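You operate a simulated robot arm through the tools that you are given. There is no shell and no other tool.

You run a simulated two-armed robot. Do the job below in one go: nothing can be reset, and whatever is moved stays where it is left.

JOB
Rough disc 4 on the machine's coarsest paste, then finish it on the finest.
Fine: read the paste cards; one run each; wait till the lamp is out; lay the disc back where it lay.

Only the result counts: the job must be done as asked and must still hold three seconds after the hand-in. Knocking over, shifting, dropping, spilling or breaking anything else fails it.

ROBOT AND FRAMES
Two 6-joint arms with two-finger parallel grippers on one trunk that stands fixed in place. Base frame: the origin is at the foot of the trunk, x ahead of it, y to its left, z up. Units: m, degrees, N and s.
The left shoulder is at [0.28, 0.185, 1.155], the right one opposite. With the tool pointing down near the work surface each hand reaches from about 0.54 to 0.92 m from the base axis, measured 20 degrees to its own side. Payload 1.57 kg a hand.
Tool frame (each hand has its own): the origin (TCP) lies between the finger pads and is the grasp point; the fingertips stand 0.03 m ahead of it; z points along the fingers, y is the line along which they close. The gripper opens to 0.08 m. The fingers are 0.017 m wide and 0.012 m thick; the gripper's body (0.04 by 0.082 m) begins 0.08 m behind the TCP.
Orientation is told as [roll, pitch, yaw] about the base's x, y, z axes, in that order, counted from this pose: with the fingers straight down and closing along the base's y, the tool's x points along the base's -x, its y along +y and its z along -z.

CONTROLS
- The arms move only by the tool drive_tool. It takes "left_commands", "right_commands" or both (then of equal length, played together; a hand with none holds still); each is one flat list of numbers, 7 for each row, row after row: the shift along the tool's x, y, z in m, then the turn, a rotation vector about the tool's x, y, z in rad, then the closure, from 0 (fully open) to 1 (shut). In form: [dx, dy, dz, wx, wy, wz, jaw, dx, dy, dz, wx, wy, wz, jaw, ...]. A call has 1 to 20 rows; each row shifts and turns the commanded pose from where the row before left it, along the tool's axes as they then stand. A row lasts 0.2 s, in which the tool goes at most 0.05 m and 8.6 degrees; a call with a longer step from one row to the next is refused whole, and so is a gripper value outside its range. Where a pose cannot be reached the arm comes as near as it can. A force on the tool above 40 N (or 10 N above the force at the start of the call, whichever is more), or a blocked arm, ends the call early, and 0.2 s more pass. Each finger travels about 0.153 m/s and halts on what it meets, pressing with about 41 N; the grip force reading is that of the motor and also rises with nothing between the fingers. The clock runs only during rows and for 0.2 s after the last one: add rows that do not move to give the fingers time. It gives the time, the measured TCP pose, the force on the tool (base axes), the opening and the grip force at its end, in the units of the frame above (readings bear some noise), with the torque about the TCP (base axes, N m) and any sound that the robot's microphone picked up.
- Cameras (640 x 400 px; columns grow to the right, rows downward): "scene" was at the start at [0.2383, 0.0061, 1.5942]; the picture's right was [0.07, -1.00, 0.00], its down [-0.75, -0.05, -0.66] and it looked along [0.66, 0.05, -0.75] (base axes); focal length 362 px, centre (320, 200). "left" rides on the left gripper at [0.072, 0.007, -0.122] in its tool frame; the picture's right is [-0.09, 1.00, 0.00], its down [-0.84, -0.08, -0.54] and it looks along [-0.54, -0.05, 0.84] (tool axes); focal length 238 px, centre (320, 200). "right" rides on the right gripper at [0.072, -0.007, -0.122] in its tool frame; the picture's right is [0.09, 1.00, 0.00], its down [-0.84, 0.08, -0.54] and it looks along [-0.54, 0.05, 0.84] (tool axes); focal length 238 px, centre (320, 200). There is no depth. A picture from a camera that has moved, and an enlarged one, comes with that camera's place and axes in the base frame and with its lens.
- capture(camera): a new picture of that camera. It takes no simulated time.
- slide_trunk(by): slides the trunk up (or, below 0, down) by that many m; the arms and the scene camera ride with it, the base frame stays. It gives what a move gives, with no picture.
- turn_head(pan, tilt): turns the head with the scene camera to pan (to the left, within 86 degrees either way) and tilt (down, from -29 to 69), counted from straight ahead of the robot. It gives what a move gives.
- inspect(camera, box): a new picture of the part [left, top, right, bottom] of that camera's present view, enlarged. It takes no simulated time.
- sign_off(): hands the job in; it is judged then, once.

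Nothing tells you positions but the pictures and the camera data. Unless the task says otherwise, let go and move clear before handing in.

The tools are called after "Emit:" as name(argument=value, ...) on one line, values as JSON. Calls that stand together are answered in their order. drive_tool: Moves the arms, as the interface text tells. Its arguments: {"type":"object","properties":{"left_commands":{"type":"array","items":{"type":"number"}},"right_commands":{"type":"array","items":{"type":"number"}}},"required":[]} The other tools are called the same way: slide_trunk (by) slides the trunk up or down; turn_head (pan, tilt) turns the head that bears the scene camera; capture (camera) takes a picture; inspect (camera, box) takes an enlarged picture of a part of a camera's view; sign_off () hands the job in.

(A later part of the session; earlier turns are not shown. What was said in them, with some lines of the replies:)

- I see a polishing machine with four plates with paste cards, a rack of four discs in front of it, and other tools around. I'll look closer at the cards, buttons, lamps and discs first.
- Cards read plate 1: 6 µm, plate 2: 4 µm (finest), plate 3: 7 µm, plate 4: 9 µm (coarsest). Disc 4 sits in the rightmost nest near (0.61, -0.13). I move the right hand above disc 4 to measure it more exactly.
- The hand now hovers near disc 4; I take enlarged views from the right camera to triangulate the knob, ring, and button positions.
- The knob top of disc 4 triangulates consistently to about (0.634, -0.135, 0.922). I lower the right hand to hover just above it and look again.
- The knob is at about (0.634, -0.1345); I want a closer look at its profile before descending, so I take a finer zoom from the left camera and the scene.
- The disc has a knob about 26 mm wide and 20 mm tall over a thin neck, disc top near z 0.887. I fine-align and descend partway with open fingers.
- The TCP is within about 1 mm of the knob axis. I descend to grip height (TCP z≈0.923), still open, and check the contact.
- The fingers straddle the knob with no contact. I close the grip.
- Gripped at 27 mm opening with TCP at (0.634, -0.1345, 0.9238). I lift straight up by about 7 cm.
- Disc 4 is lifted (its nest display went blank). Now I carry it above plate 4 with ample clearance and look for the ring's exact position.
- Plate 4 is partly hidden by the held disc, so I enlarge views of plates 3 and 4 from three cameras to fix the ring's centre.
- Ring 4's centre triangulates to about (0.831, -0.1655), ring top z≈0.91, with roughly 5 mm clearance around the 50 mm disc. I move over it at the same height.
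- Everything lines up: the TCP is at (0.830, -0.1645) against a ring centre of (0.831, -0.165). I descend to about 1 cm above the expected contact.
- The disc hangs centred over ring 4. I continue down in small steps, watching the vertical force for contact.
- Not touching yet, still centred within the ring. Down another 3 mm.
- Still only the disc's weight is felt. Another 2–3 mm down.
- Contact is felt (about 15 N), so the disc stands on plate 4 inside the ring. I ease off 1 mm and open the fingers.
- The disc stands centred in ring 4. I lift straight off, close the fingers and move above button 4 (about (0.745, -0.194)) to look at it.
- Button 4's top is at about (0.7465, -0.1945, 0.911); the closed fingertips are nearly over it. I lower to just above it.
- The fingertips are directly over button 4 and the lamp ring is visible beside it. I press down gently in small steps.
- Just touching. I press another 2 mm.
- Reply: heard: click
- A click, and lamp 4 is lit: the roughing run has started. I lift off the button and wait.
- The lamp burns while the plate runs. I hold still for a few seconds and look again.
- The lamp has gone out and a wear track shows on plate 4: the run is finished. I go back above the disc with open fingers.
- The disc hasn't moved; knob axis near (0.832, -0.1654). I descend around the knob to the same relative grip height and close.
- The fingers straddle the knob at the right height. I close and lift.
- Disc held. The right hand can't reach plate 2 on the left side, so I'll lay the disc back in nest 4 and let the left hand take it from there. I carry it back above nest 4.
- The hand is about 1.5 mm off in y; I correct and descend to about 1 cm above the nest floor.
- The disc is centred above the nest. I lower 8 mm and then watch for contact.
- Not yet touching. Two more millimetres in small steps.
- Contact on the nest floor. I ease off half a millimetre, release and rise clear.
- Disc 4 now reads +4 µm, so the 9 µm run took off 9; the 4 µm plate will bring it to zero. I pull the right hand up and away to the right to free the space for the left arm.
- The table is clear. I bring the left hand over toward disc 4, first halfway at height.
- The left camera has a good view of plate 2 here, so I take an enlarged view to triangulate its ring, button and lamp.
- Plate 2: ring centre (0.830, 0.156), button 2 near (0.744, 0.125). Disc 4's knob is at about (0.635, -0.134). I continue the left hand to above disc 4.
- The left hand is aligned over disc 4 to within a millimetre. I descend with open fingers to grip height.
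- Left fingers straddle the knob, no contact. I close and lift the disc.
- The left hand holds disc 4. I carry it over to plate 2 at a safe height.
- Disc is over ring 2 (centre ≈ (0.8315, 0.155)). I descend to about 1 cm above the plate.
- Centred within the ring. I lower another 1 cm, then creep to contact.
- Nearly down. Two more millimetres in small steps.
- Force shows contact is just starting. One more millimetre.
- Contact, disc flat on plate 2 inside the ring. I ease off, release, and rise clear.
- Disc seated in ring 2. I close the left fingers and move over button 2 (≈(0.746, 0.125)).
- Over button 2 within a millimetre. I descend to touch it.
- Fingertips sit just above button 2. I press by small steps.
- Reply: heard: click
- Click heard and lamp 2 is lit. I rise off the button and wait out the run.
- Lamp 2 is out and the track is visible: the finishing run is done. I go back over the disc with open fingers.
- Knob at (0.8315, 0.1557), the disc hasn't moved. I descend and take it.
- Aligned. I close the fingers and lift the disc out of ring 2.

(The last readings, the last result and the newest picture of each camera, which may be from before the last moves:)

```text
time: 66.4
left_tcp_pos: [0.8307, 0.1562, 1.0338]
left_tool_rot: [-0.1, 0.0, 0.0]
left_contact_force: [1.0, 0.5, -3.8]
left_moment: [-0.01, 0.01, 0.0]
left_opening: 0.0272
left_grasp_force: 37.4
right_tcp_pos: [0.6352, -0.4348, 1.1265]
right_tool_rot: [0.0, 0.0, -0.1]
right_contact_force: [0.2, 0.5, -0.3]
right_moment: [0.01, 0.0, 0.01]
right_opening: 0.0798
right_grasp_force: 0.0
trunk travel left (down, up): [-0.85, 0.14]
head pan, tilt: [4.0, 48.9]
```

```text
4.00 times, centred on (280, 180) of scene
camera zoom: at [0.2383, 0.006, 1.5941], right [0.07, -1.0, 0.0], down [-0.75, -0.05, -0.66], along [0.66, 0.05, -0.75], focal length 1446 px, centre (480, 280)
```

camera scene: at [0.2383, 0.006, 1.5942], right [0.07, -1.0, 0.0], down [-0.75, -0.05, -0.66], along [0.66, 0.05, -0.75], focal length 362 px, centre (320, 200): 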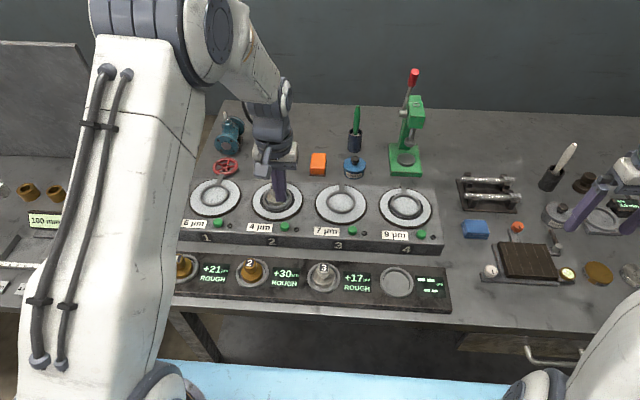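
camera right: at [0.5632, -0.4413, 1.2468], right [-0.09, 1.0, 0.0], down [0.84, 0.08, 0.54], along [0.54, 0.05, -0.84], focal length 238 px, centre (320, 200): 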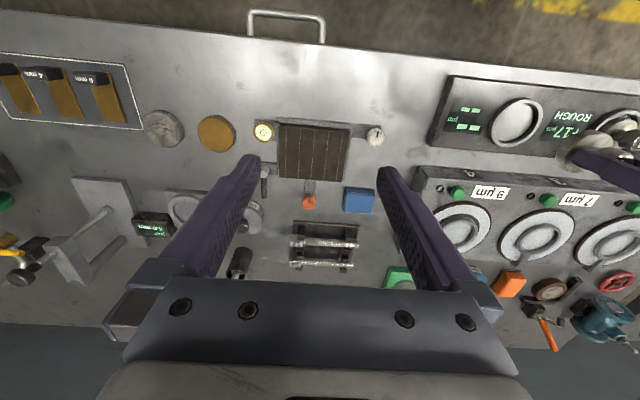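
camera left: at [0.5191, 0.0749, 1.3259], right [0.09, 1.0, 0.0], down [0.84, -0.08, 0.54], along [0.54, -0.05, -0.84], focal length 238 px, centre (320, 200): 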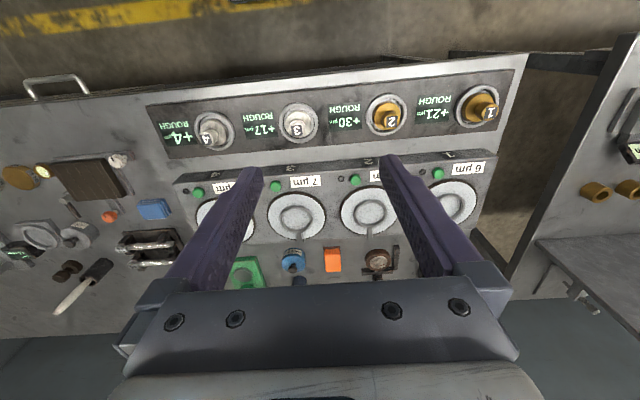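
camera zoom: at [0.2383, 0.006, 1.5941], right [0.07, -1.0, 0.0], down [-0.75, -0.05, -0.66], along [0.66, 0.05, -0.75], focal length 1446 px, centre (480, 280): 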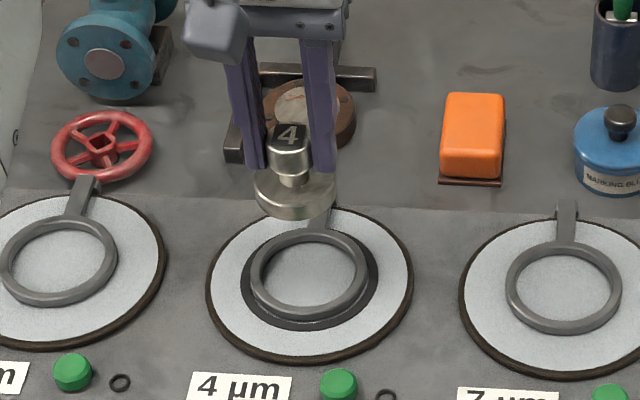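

Disc in hand. I carry it back the same way to above nest 4.

Emit:
drive_tool(left_commands=[0.01633, -0.02417, 0, 0, 0, 0, 1, 0.01633, -0.02417, 0, 0, 0, 0, 1, 0.01633, -0.02417, 0, 0, 0, 0, 1, 0.01633, -0.02417, 0, 0, 0, 0, 1, 0.01633, -0.02417, 0, 0, 0, 0, 1, 0.01633, -0.02417, 0, 0, 0, 0, 1, 0.01633, -0.02417, 0, 0, 0, 0, 1, 0.01633, -0.02417, 0, 0, 0, 0, 1, 0.01633, -0.02417, 0, 0, 0, 0, 1, 0.01633, -0.02417, 0, 0, 0, 0, 1, 0.01633, -0.02417, 0, 0, 0, 0, 1, 0.01633, -0.02417, 0, 0, 0, 0, 1, 0, 0, 0.02, 0, 0, 0, 1, 0, 0, 0.02, 0, 0, 0, 1, 0, 0, 0, 0, 0, 0, 1])

Emit:
inspect(camera="left", box=[240, 70, 400, 190])

Emit:
inspect(camera="scene", box=[340, 230, 460, 305])

Emit:
inspect(camera="right", box=[440, 60, 600, 180])

```text
time: 69.6
left_tcp_pos: [0.6383, -0.135, 0.9919]
left_tool_rot: [0.1, 0.0, 0.0]
left_contact_force: [-0.2, -1.0, -3.0]
left_moment: [-0.03, 0.03, 0.02]
left_opening: 0.0273
left_grasp_force: 37.5
right_tcp_pos: [0.6354, -0.4346, 1.1259]
right_tool_rot: [0.0, 0.0, 0.0]
right_contact_force: [0.8, 0.0, -0.5]
right_moment: [0.01, 0.02, 0.01]
right_opening: 0.0801
right_grasp_force: 0.0
trunk travel left (down, up): [-0.85, 0.14]
head pan, tilt: [4.0, 48.9]
```

```text
3.33 times, centred on (320, 130) of left
camera zoom: at [0.5654, -0.1287, 1.1157], right [0.09, 1.0, 0.0], down [0.84, -0.08, 0.54], along [0.54, -0.05, -0.84], focal length 794 px, centre (320, 433)
```

zoom: 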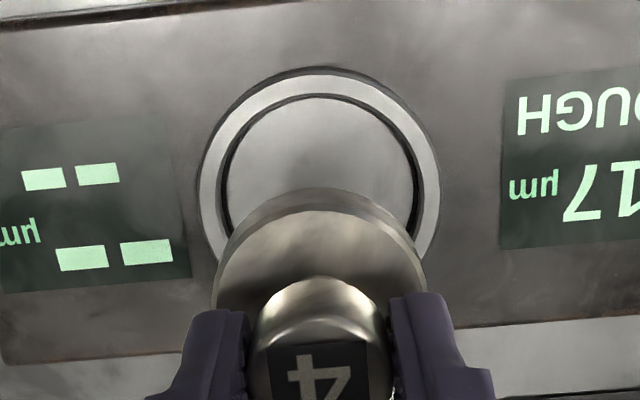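

```text
5.33 times, centred on (400, 268) of scene
camera zoom: at [0.2385, 0.0059, 1.5941], right [0.07, -1.0, 0.0], down [-0.75, -0.05, -0.66], along [0.66, 0.05, -0.75], focal length 1929 px, centre (-107, -160)
```

zoom: 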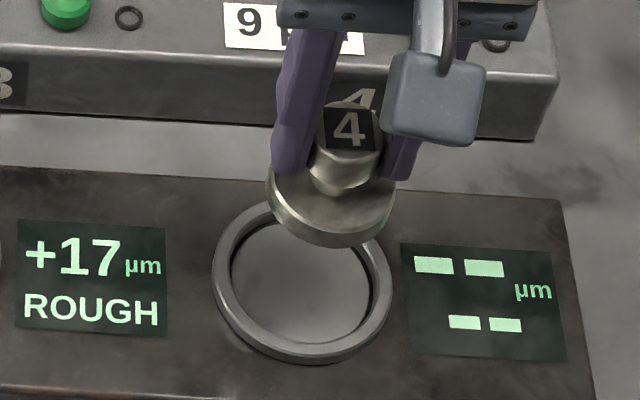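

```text
3.33 times, centred on (520, 120) of right
camera zoom: at [0.5634, -0.4414, 1.2467], right [-0.09, 1.0, 0.0], down [0.84, 0.08, 0.54], along [0.54, 0.05, -0.84], focal length 794 px, centre (-347, 467)
```

zoom: 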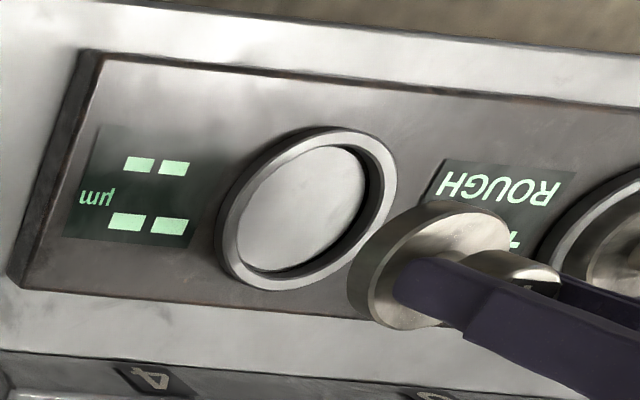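

The hand is about 3 mm too far in x; I correct to the nest centre (0.634, -0.1348) and descend to about 1 cm above.

Emit:
drive_tool(left_commands=[0.0015, 0.0004, 0.01, 0, 0, 0, 1, 0.0014, 0.0004, 0.015, 0, 0, 0, 1, 0, 0, 0.018, 0, 0, 0, 1, 0, 0, 0.014, 0, 0, 0, 1, 0, 0, 0, 0, 0, 0, 1])

Emit:
inspect(camera="left", box=[240, 70, 400, 190])

Emit:
inspect(camera="scene", box=[340, 230, 460, 305])

Emit:
inspect(camera="right", box=[440, 60, 600, 180])

```text
time: 70.8
left_tcp_pos: [0.6333, -0.1334, 0.9363]
left_tool_rot: [0.1, 0.1, 0.0]
left_contact_force: [-0.3, 0.1, -3.4]
left_moment: [0.03, 0.0, -0.01]
left_opening: 0.0273
left_grasp_force: 37.3
right_tcp_pos: [0.6338, -0.435, 1.1261]
right_tool_rot: [0.0, 0.0, 0.0]
right_contact_force: [-0.1, -1.2, 0.6]
right_moment: [0.01, 0.01, 0.03]
right_opening: 0.0801
right_grasp_force: 0.0
trunk travel left (down, up): [-0.85, 0.14]
head pan, tilt: [4.0, 48.9]
```

```text
3.33 times, centred on (320, 130) of left
camera zoom: at [0.5614, -0.1276, 1.0593], right [0.09, 1.0, 0.0], down [0.84, -0.08, 0.54], along [0.54, -0.05, -0.84], focal length 794 px, centre (320, 433)
```

zoom: 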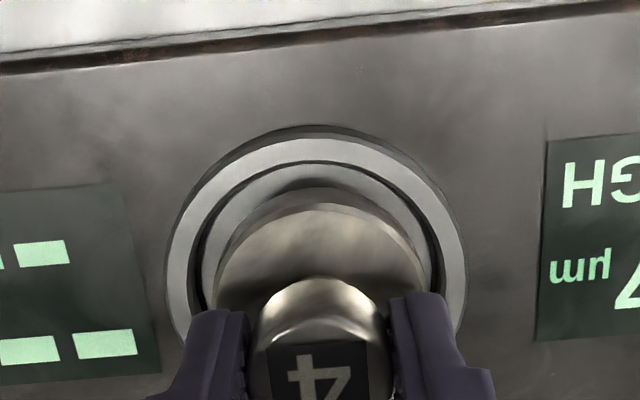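

```text
5.33 times, centred on (400, 268) of scene
camera zoom: at [0.2385, 0.0059, 1.5941], right [0.07, -1.0, 0.0], down [-0.75, -0.05, -0.66], along [0.66, 0.05, -0.75], focal length 1929 px, centre (-107, -160)
```

zoom: 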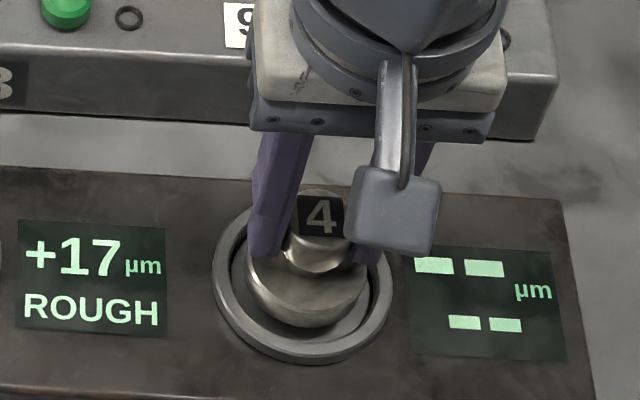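

```text
3.33 times, centred on (520, 120) of right
camera zoom: at [0.5634, -0.4414, 1.2467], right [-0.09, 1.0, 0.0], down [0.84, 0.08, 0.54], along [0.54, 0.05, -0.84], focal length 794 px, centre (-347, 467)
```

zoom: 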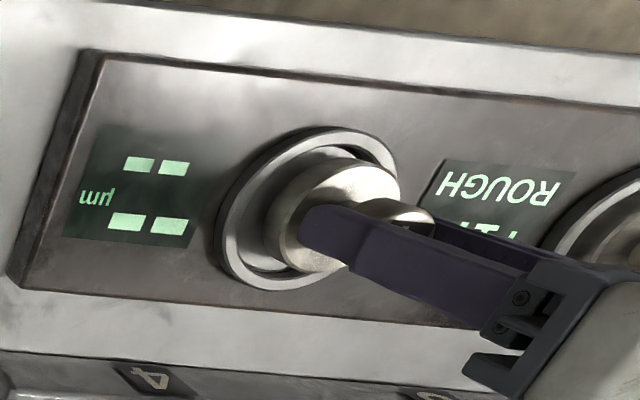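

Position is within a millimetre. I lower a further 9 mm.

Emit:
drive_tool(left_commands=[-0.0006, 0, 0.004, 0, 0, 0, 1, 0, 0, 0.003, 0, 0, 0, 1, 0, 0, 0.002, 0, 0, 0, 1, 0, 0, 0, 0, 0, 0, 1])

```text
time: 71.8
left_tcp_pos: [0.634, -0.1322, 0.9284]
left_tool_rot: [-0.1, 0.0, 0.0]
left_contact_force: [-0.2, 0.3, -3.0]
left_moment: [0.01, 0.02, -0.03]
left_opening: 0.0271
left_grasp_force: 37.2
right_tcp_pos: [0.6356, -0.4357, 1.1252]
right_tool_rot: [-0.1, 0.0, 0.0]
right_contact_force: [0.6, -0.4, 0.1]
right_moment: [0.02, -0.01, 0.01]
right_opening: 0.0801
right_grasp_force: 0.0
trunk travel left (down, up): [-0.85, 0.14]
head pan, tilt: [4.0, 48.9]
```

Not yet in contact; 2 mm more.

Emit:
drive_tool(left_commands=[0, 0, 0.001, 0, 0, 0, 1, 0, 0, 0.001, 0, 0, 0, 1, 0, 0, 0, 0, 0, 0, 1])

Emit:
inspect(camera="left", box=[240, 70, 400, 190])

```text
time: 72.6
left_tcp_pos: [0.6344, -0.1331, 0.9268]
left_tool_rot: [0.1, 0.0, 0.1]
left_contact_force: [1.0, 1.4, -4.4]
left_moment: [0.02, 0.02, -0.01]
left_opening: 0.0274
left_grasp_force: 37.8
right_tcp_pos: [0.6351, -0.4347, 1.1255]
right_tool_rot: [0.0, 0.0, 0.0]
right_contact_force: [-0.3, 0.3, -0.4]
right_moment: [-0.03, 0.02, -0.02]
right_opening: 0.0801
right_grasp_force: 0.1
trunk travel left (down, up): [-0.85, 0.14]
head pan, tilt: [4.0, 48.9]
```

```text
3.33 times, centred on (320, 130) of left
camera zoom: at [0.5627, -0.127, 1.0491], right [0.09, 1.0, 0.0], down [0.84, -0.08, 0.54], along [0.54, -0.05, -0.84], focal length 794 px, centre (320, 433)
```

zoom: 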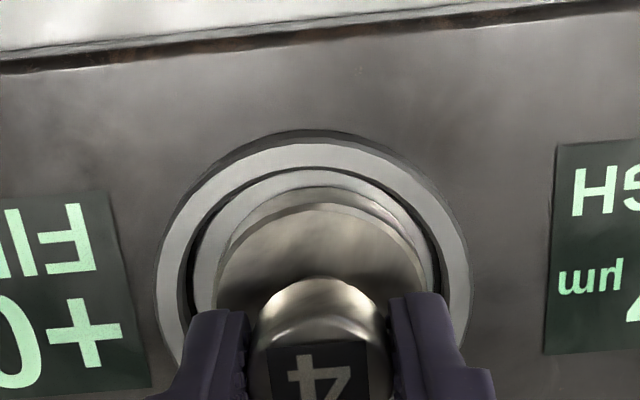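

The nest display already wakes ("FIN…", "+0"). One more millimetre to full contact.

Emit:
drive_tool(left_commands=[0, -0.0006, 0.0007, 0, 0, 0, 1, 0, 0, 0.0007, 0, 0, 0, 1, 0, 0, 0, 0, 0, 0, 1])

```text
time: 73.4
left_tcp_pos: [0.6335, -0.1341, 0.9261]
left_tool_rot: [0.0, 0.1, 0.2]
left_contact_force: [-1.6, 2.4, 9.0]
left_moment: [0.14, 0.15, -0.01]
left_opening: 0.0271
left_grasp_force: 38.3
right_tcp_pos: [0.6344, -0.4352, 1.1264]
right_tool_rot: [0.1, 0.0, 0.0]
right_contact_force: [-0.1, -0.2, -0.2]
right_moment: [-0.01, 0.01, 0.04]
right_opening: 0.0801
right_grasp_force: 0.0
trunk travel left (down, up): [-0.85, 0.14]
head pan, tilt: [4.0, 48.9]
```

The disc rests on the nest floor. I ease off 0.7 mm, release, and rise clear.

Emit:
drive_tool(left_commands=[0, 0, -0.0007, 0, 0, 0, 1, 0, 0, 0, 0, 0, 0, 0.6, 0, 0, 0, 0, 0, 0, 0.3, 0, 0, 0, 0, 0, 0, 0, 0, 0, 0, 0, 0, 0, 0, 0, 0, -0.02, 0, 0, 0, 0, 0, 0, -0.03, 0, 0, 0, 0, 0, 0, -0.03, 0, 0, 0, 0, 0, 0, -0.03, 0, 0, 0, 0, 0, 0, 0, 0, 0, 0, 0])

Emit:
inspect(camera="left", box=[220, 70, 420, 190])

Emit:
inspect(camera="scene", box=[340, 230, 460, 305])

Emit:
inspect(camera="right", box=[440, 60, 600, 180])

```text
time: 75.6
left_tcp_pos: [0.6336, -0.1333, 1.0343]
left_tool_rot: [0.0, 0.1, 0.0]
left_contact_force: [0.5, 0.5, 0.1]
left_moment: [0.02, 0.02, -0.02]
left_opening: 0.0801
left_grasp_force: 0.0
right_tcp_pos: [0.6351, -0.4347, 1.126]
right_tool_rot: [0.0, 0.0, 0.0]
right_contact_force: [-0.6, 0.0, -0.9]
right_moment: [0.02, 0.03, -0.01]
right_opening: 0.0805
right_grasp_force: 0.1
trunk travel left (down, up): [-0.85, 0.14]
head pan, tilt: [4.0, 48.9]
```

```text
3.20 times, centred on (320, 130) of left
camera zoom: at [0.5618, -0.1271, 1.1584], right [0.09, 1.0, 0.0], down [0.84, -0.08, 0.54], along [0.54, -0.05, -0.84], focal length 763 px, centre (320, 424)
```

zoom: 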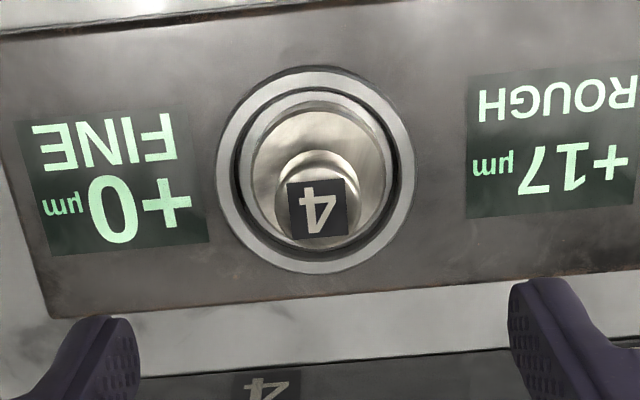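

```text
5.33 times, centred on (400, 268) of scene
camera zoom: at [0.2381, 0.006, 1.5942], right [0.07, -1.0, 0.0], down [-0.75, -0.05, -0.66], along [0.66, 0.05, -0.75], focal length 1929 px, centre (-107, -160)
```

zoom: 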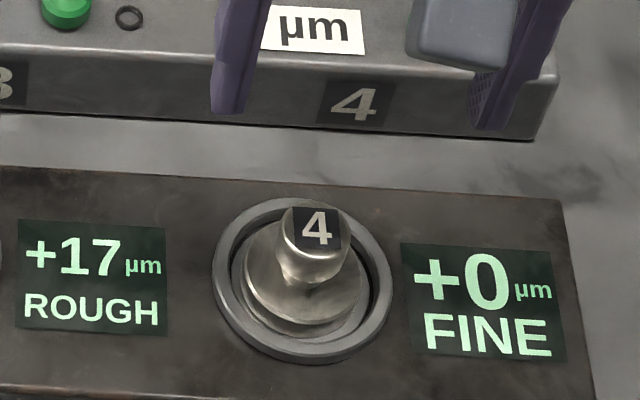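

```text
3.33 times, centred on (520, 120) of right
camera zoom: at [0.5631, -0.4413, 1.2469], right [-0.09, 1.0, 0.0], down [0.84, 0.08, 0.54], along [0.54, 0.05, -0.84], focal length 794 px, centre (-347, 467)
```

zoom: 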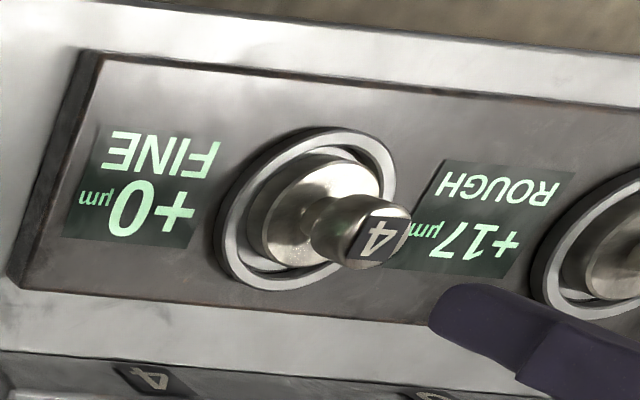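

Display 4 now reads "+0 µm FINE" and the disc lies in its nest. I pull the left hand up and back to its side, then check the whole scene.

Emit:
drive_tool(left_commands=[0, 0, -0.03, 0, 0, 0, 0, 0, 0, -0.03, 0, 0, 0, 0, 0, 0, -0.03, 0, 0, 0, 0, 0.005, 0.03, -0.01, 0, 0, 0, 0, 0.005, 0.03, -0.01, 0, 0, 0, 0, 0.005, 0.03, -0.01, 0, 0, 0, 0, 0.005, 0.03, -0.01, 0, 0, 0, 0, 0.005, 0.03, -0.01, 0, 0, 0, 0, 0.005, 0.03, -0.01, 0, 0, 0, 0, 0.005, 0.03, -0.01, 0, 0, 0, 0, 0.005, 0.03, -0.01, 0, 0, 0, 0, 0.005, 0.03, -0.01, 0, 0, 0, 0, 0.005, 0.03, -0.01, 0, 0, 0, 0, 0.005, 0.03, -0.01, 0, 0, 0, 0, 0, 0, 0, 0, 0, 0, 0])

Emit:
capture(camera="scene")

Emit:
inspect(camera="scene", box=[150, 170, 460, 320])

Emit:
inspect(camera="scene", box=[360, 255, 440, 305])

```text
time: 78.8
left_tcp_pos: [0.5795, 0.1974, 1.2369]
left_tool_rot: [0.0, 0.0, 0.0]
left_contact_force: [0.5, 0.3, -0.4]
left_moment: [0.04, 0.0, 0.0]
left_opening: 0.08
left_grasp_force: 0.0
right_tcp_pos: [0.6343, -0.4353, 1.1262]
right_tool_rot: [0.1, -0.1, 0.1]
right_contact_force: [-0.4, 0.3, -0.1]
right_moment: [-0.04, 0.02, -0.01]
right_opening: 0.0799
right_grasp_force: 0.1
trunk travel left (down, up): [-0.85, 0.14]
head pan, tilt: [4.0, 48.9]
```

```text
taken
camera scene: at [0.2382, 0.0062, 1.5942], right [0.07, -1.0, 0.0], down [-0.75, -0.05, -0.66], along [0.66, 0.05, -0.75], focal length 362 px, centre (320, 200)
```

scene: 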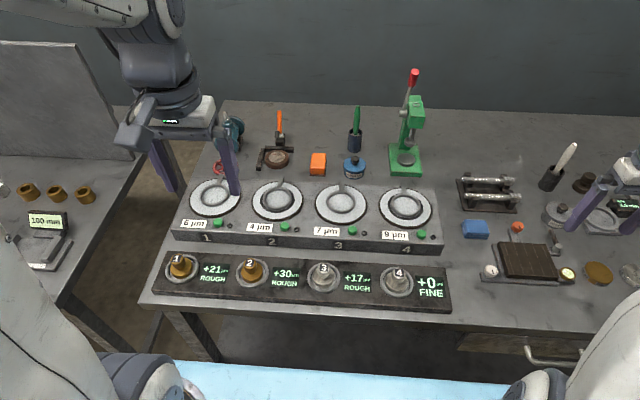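

```text
2.06 times, centred on (305, 245) of scene
camera zoom: at [0.2382, 0.0062, 1.5942], right [0.07, -1.0, 0.0], down [-0.75, -0.05, -0.66], along [0.66, 0.05, -0.75], focal length 747 px, centre (351, 107)
```

zoom: 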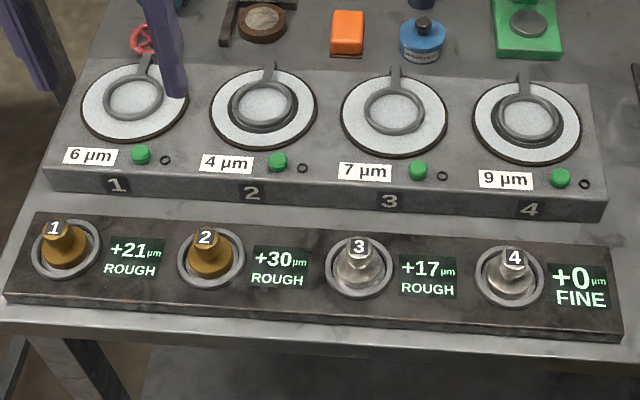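

```text
8.00 times, centred on (400, 280) of scene
camera zoom: at [0.2382, 0.0062, 1.5942], right [0.07, -1.0, 0.0], down [-0.75, -0.05, -0.66], along [0.66, 0.05, -0.75], focal length 2893 px, centre (-320, -440)
```

zoom: 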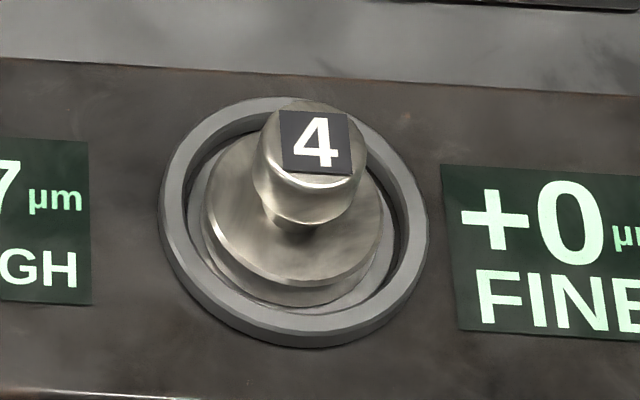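

Disc 4 reads "+0 µm FINE" and lies flat in its nest about 1 mm from where it lay. Both lamps are out, both hands are clear, and nothing else looks moved. I hand the job in.

Emit:
sign_off()

```text
The job is handed in.
```

Disc 4 has been roughed and finished and is back in its nest, and its display now reads "+0 µm FINE". I've handed the job in; no verdict came back with the hand-in.

- **Paste cards:** they read 6 µm on plate 1, 4 µm on plate 2, 7 µm on plate 3 and 9 µm on plate 4. So 9 µm was the coarsest and 4 µm the finest.
- **Roughing:** I ran the disc once on plate 4 and waited until the lamp was out. The display went from +13 µm to +4 µm.
- **Finishing:** I ran the disc once on plate 2 and waited until the lamp was out. The display then read +0 µm.
- **Handover in nest 4:** the right hand could not reach plate 2. I laid the disc in nest 4 between the two runs so the left hand could take it.
- **Where it lies now:** it sits flat in nest 4, about 1 mm from its first position. Both hands are clear, and nothing else looked moved in the last picture.
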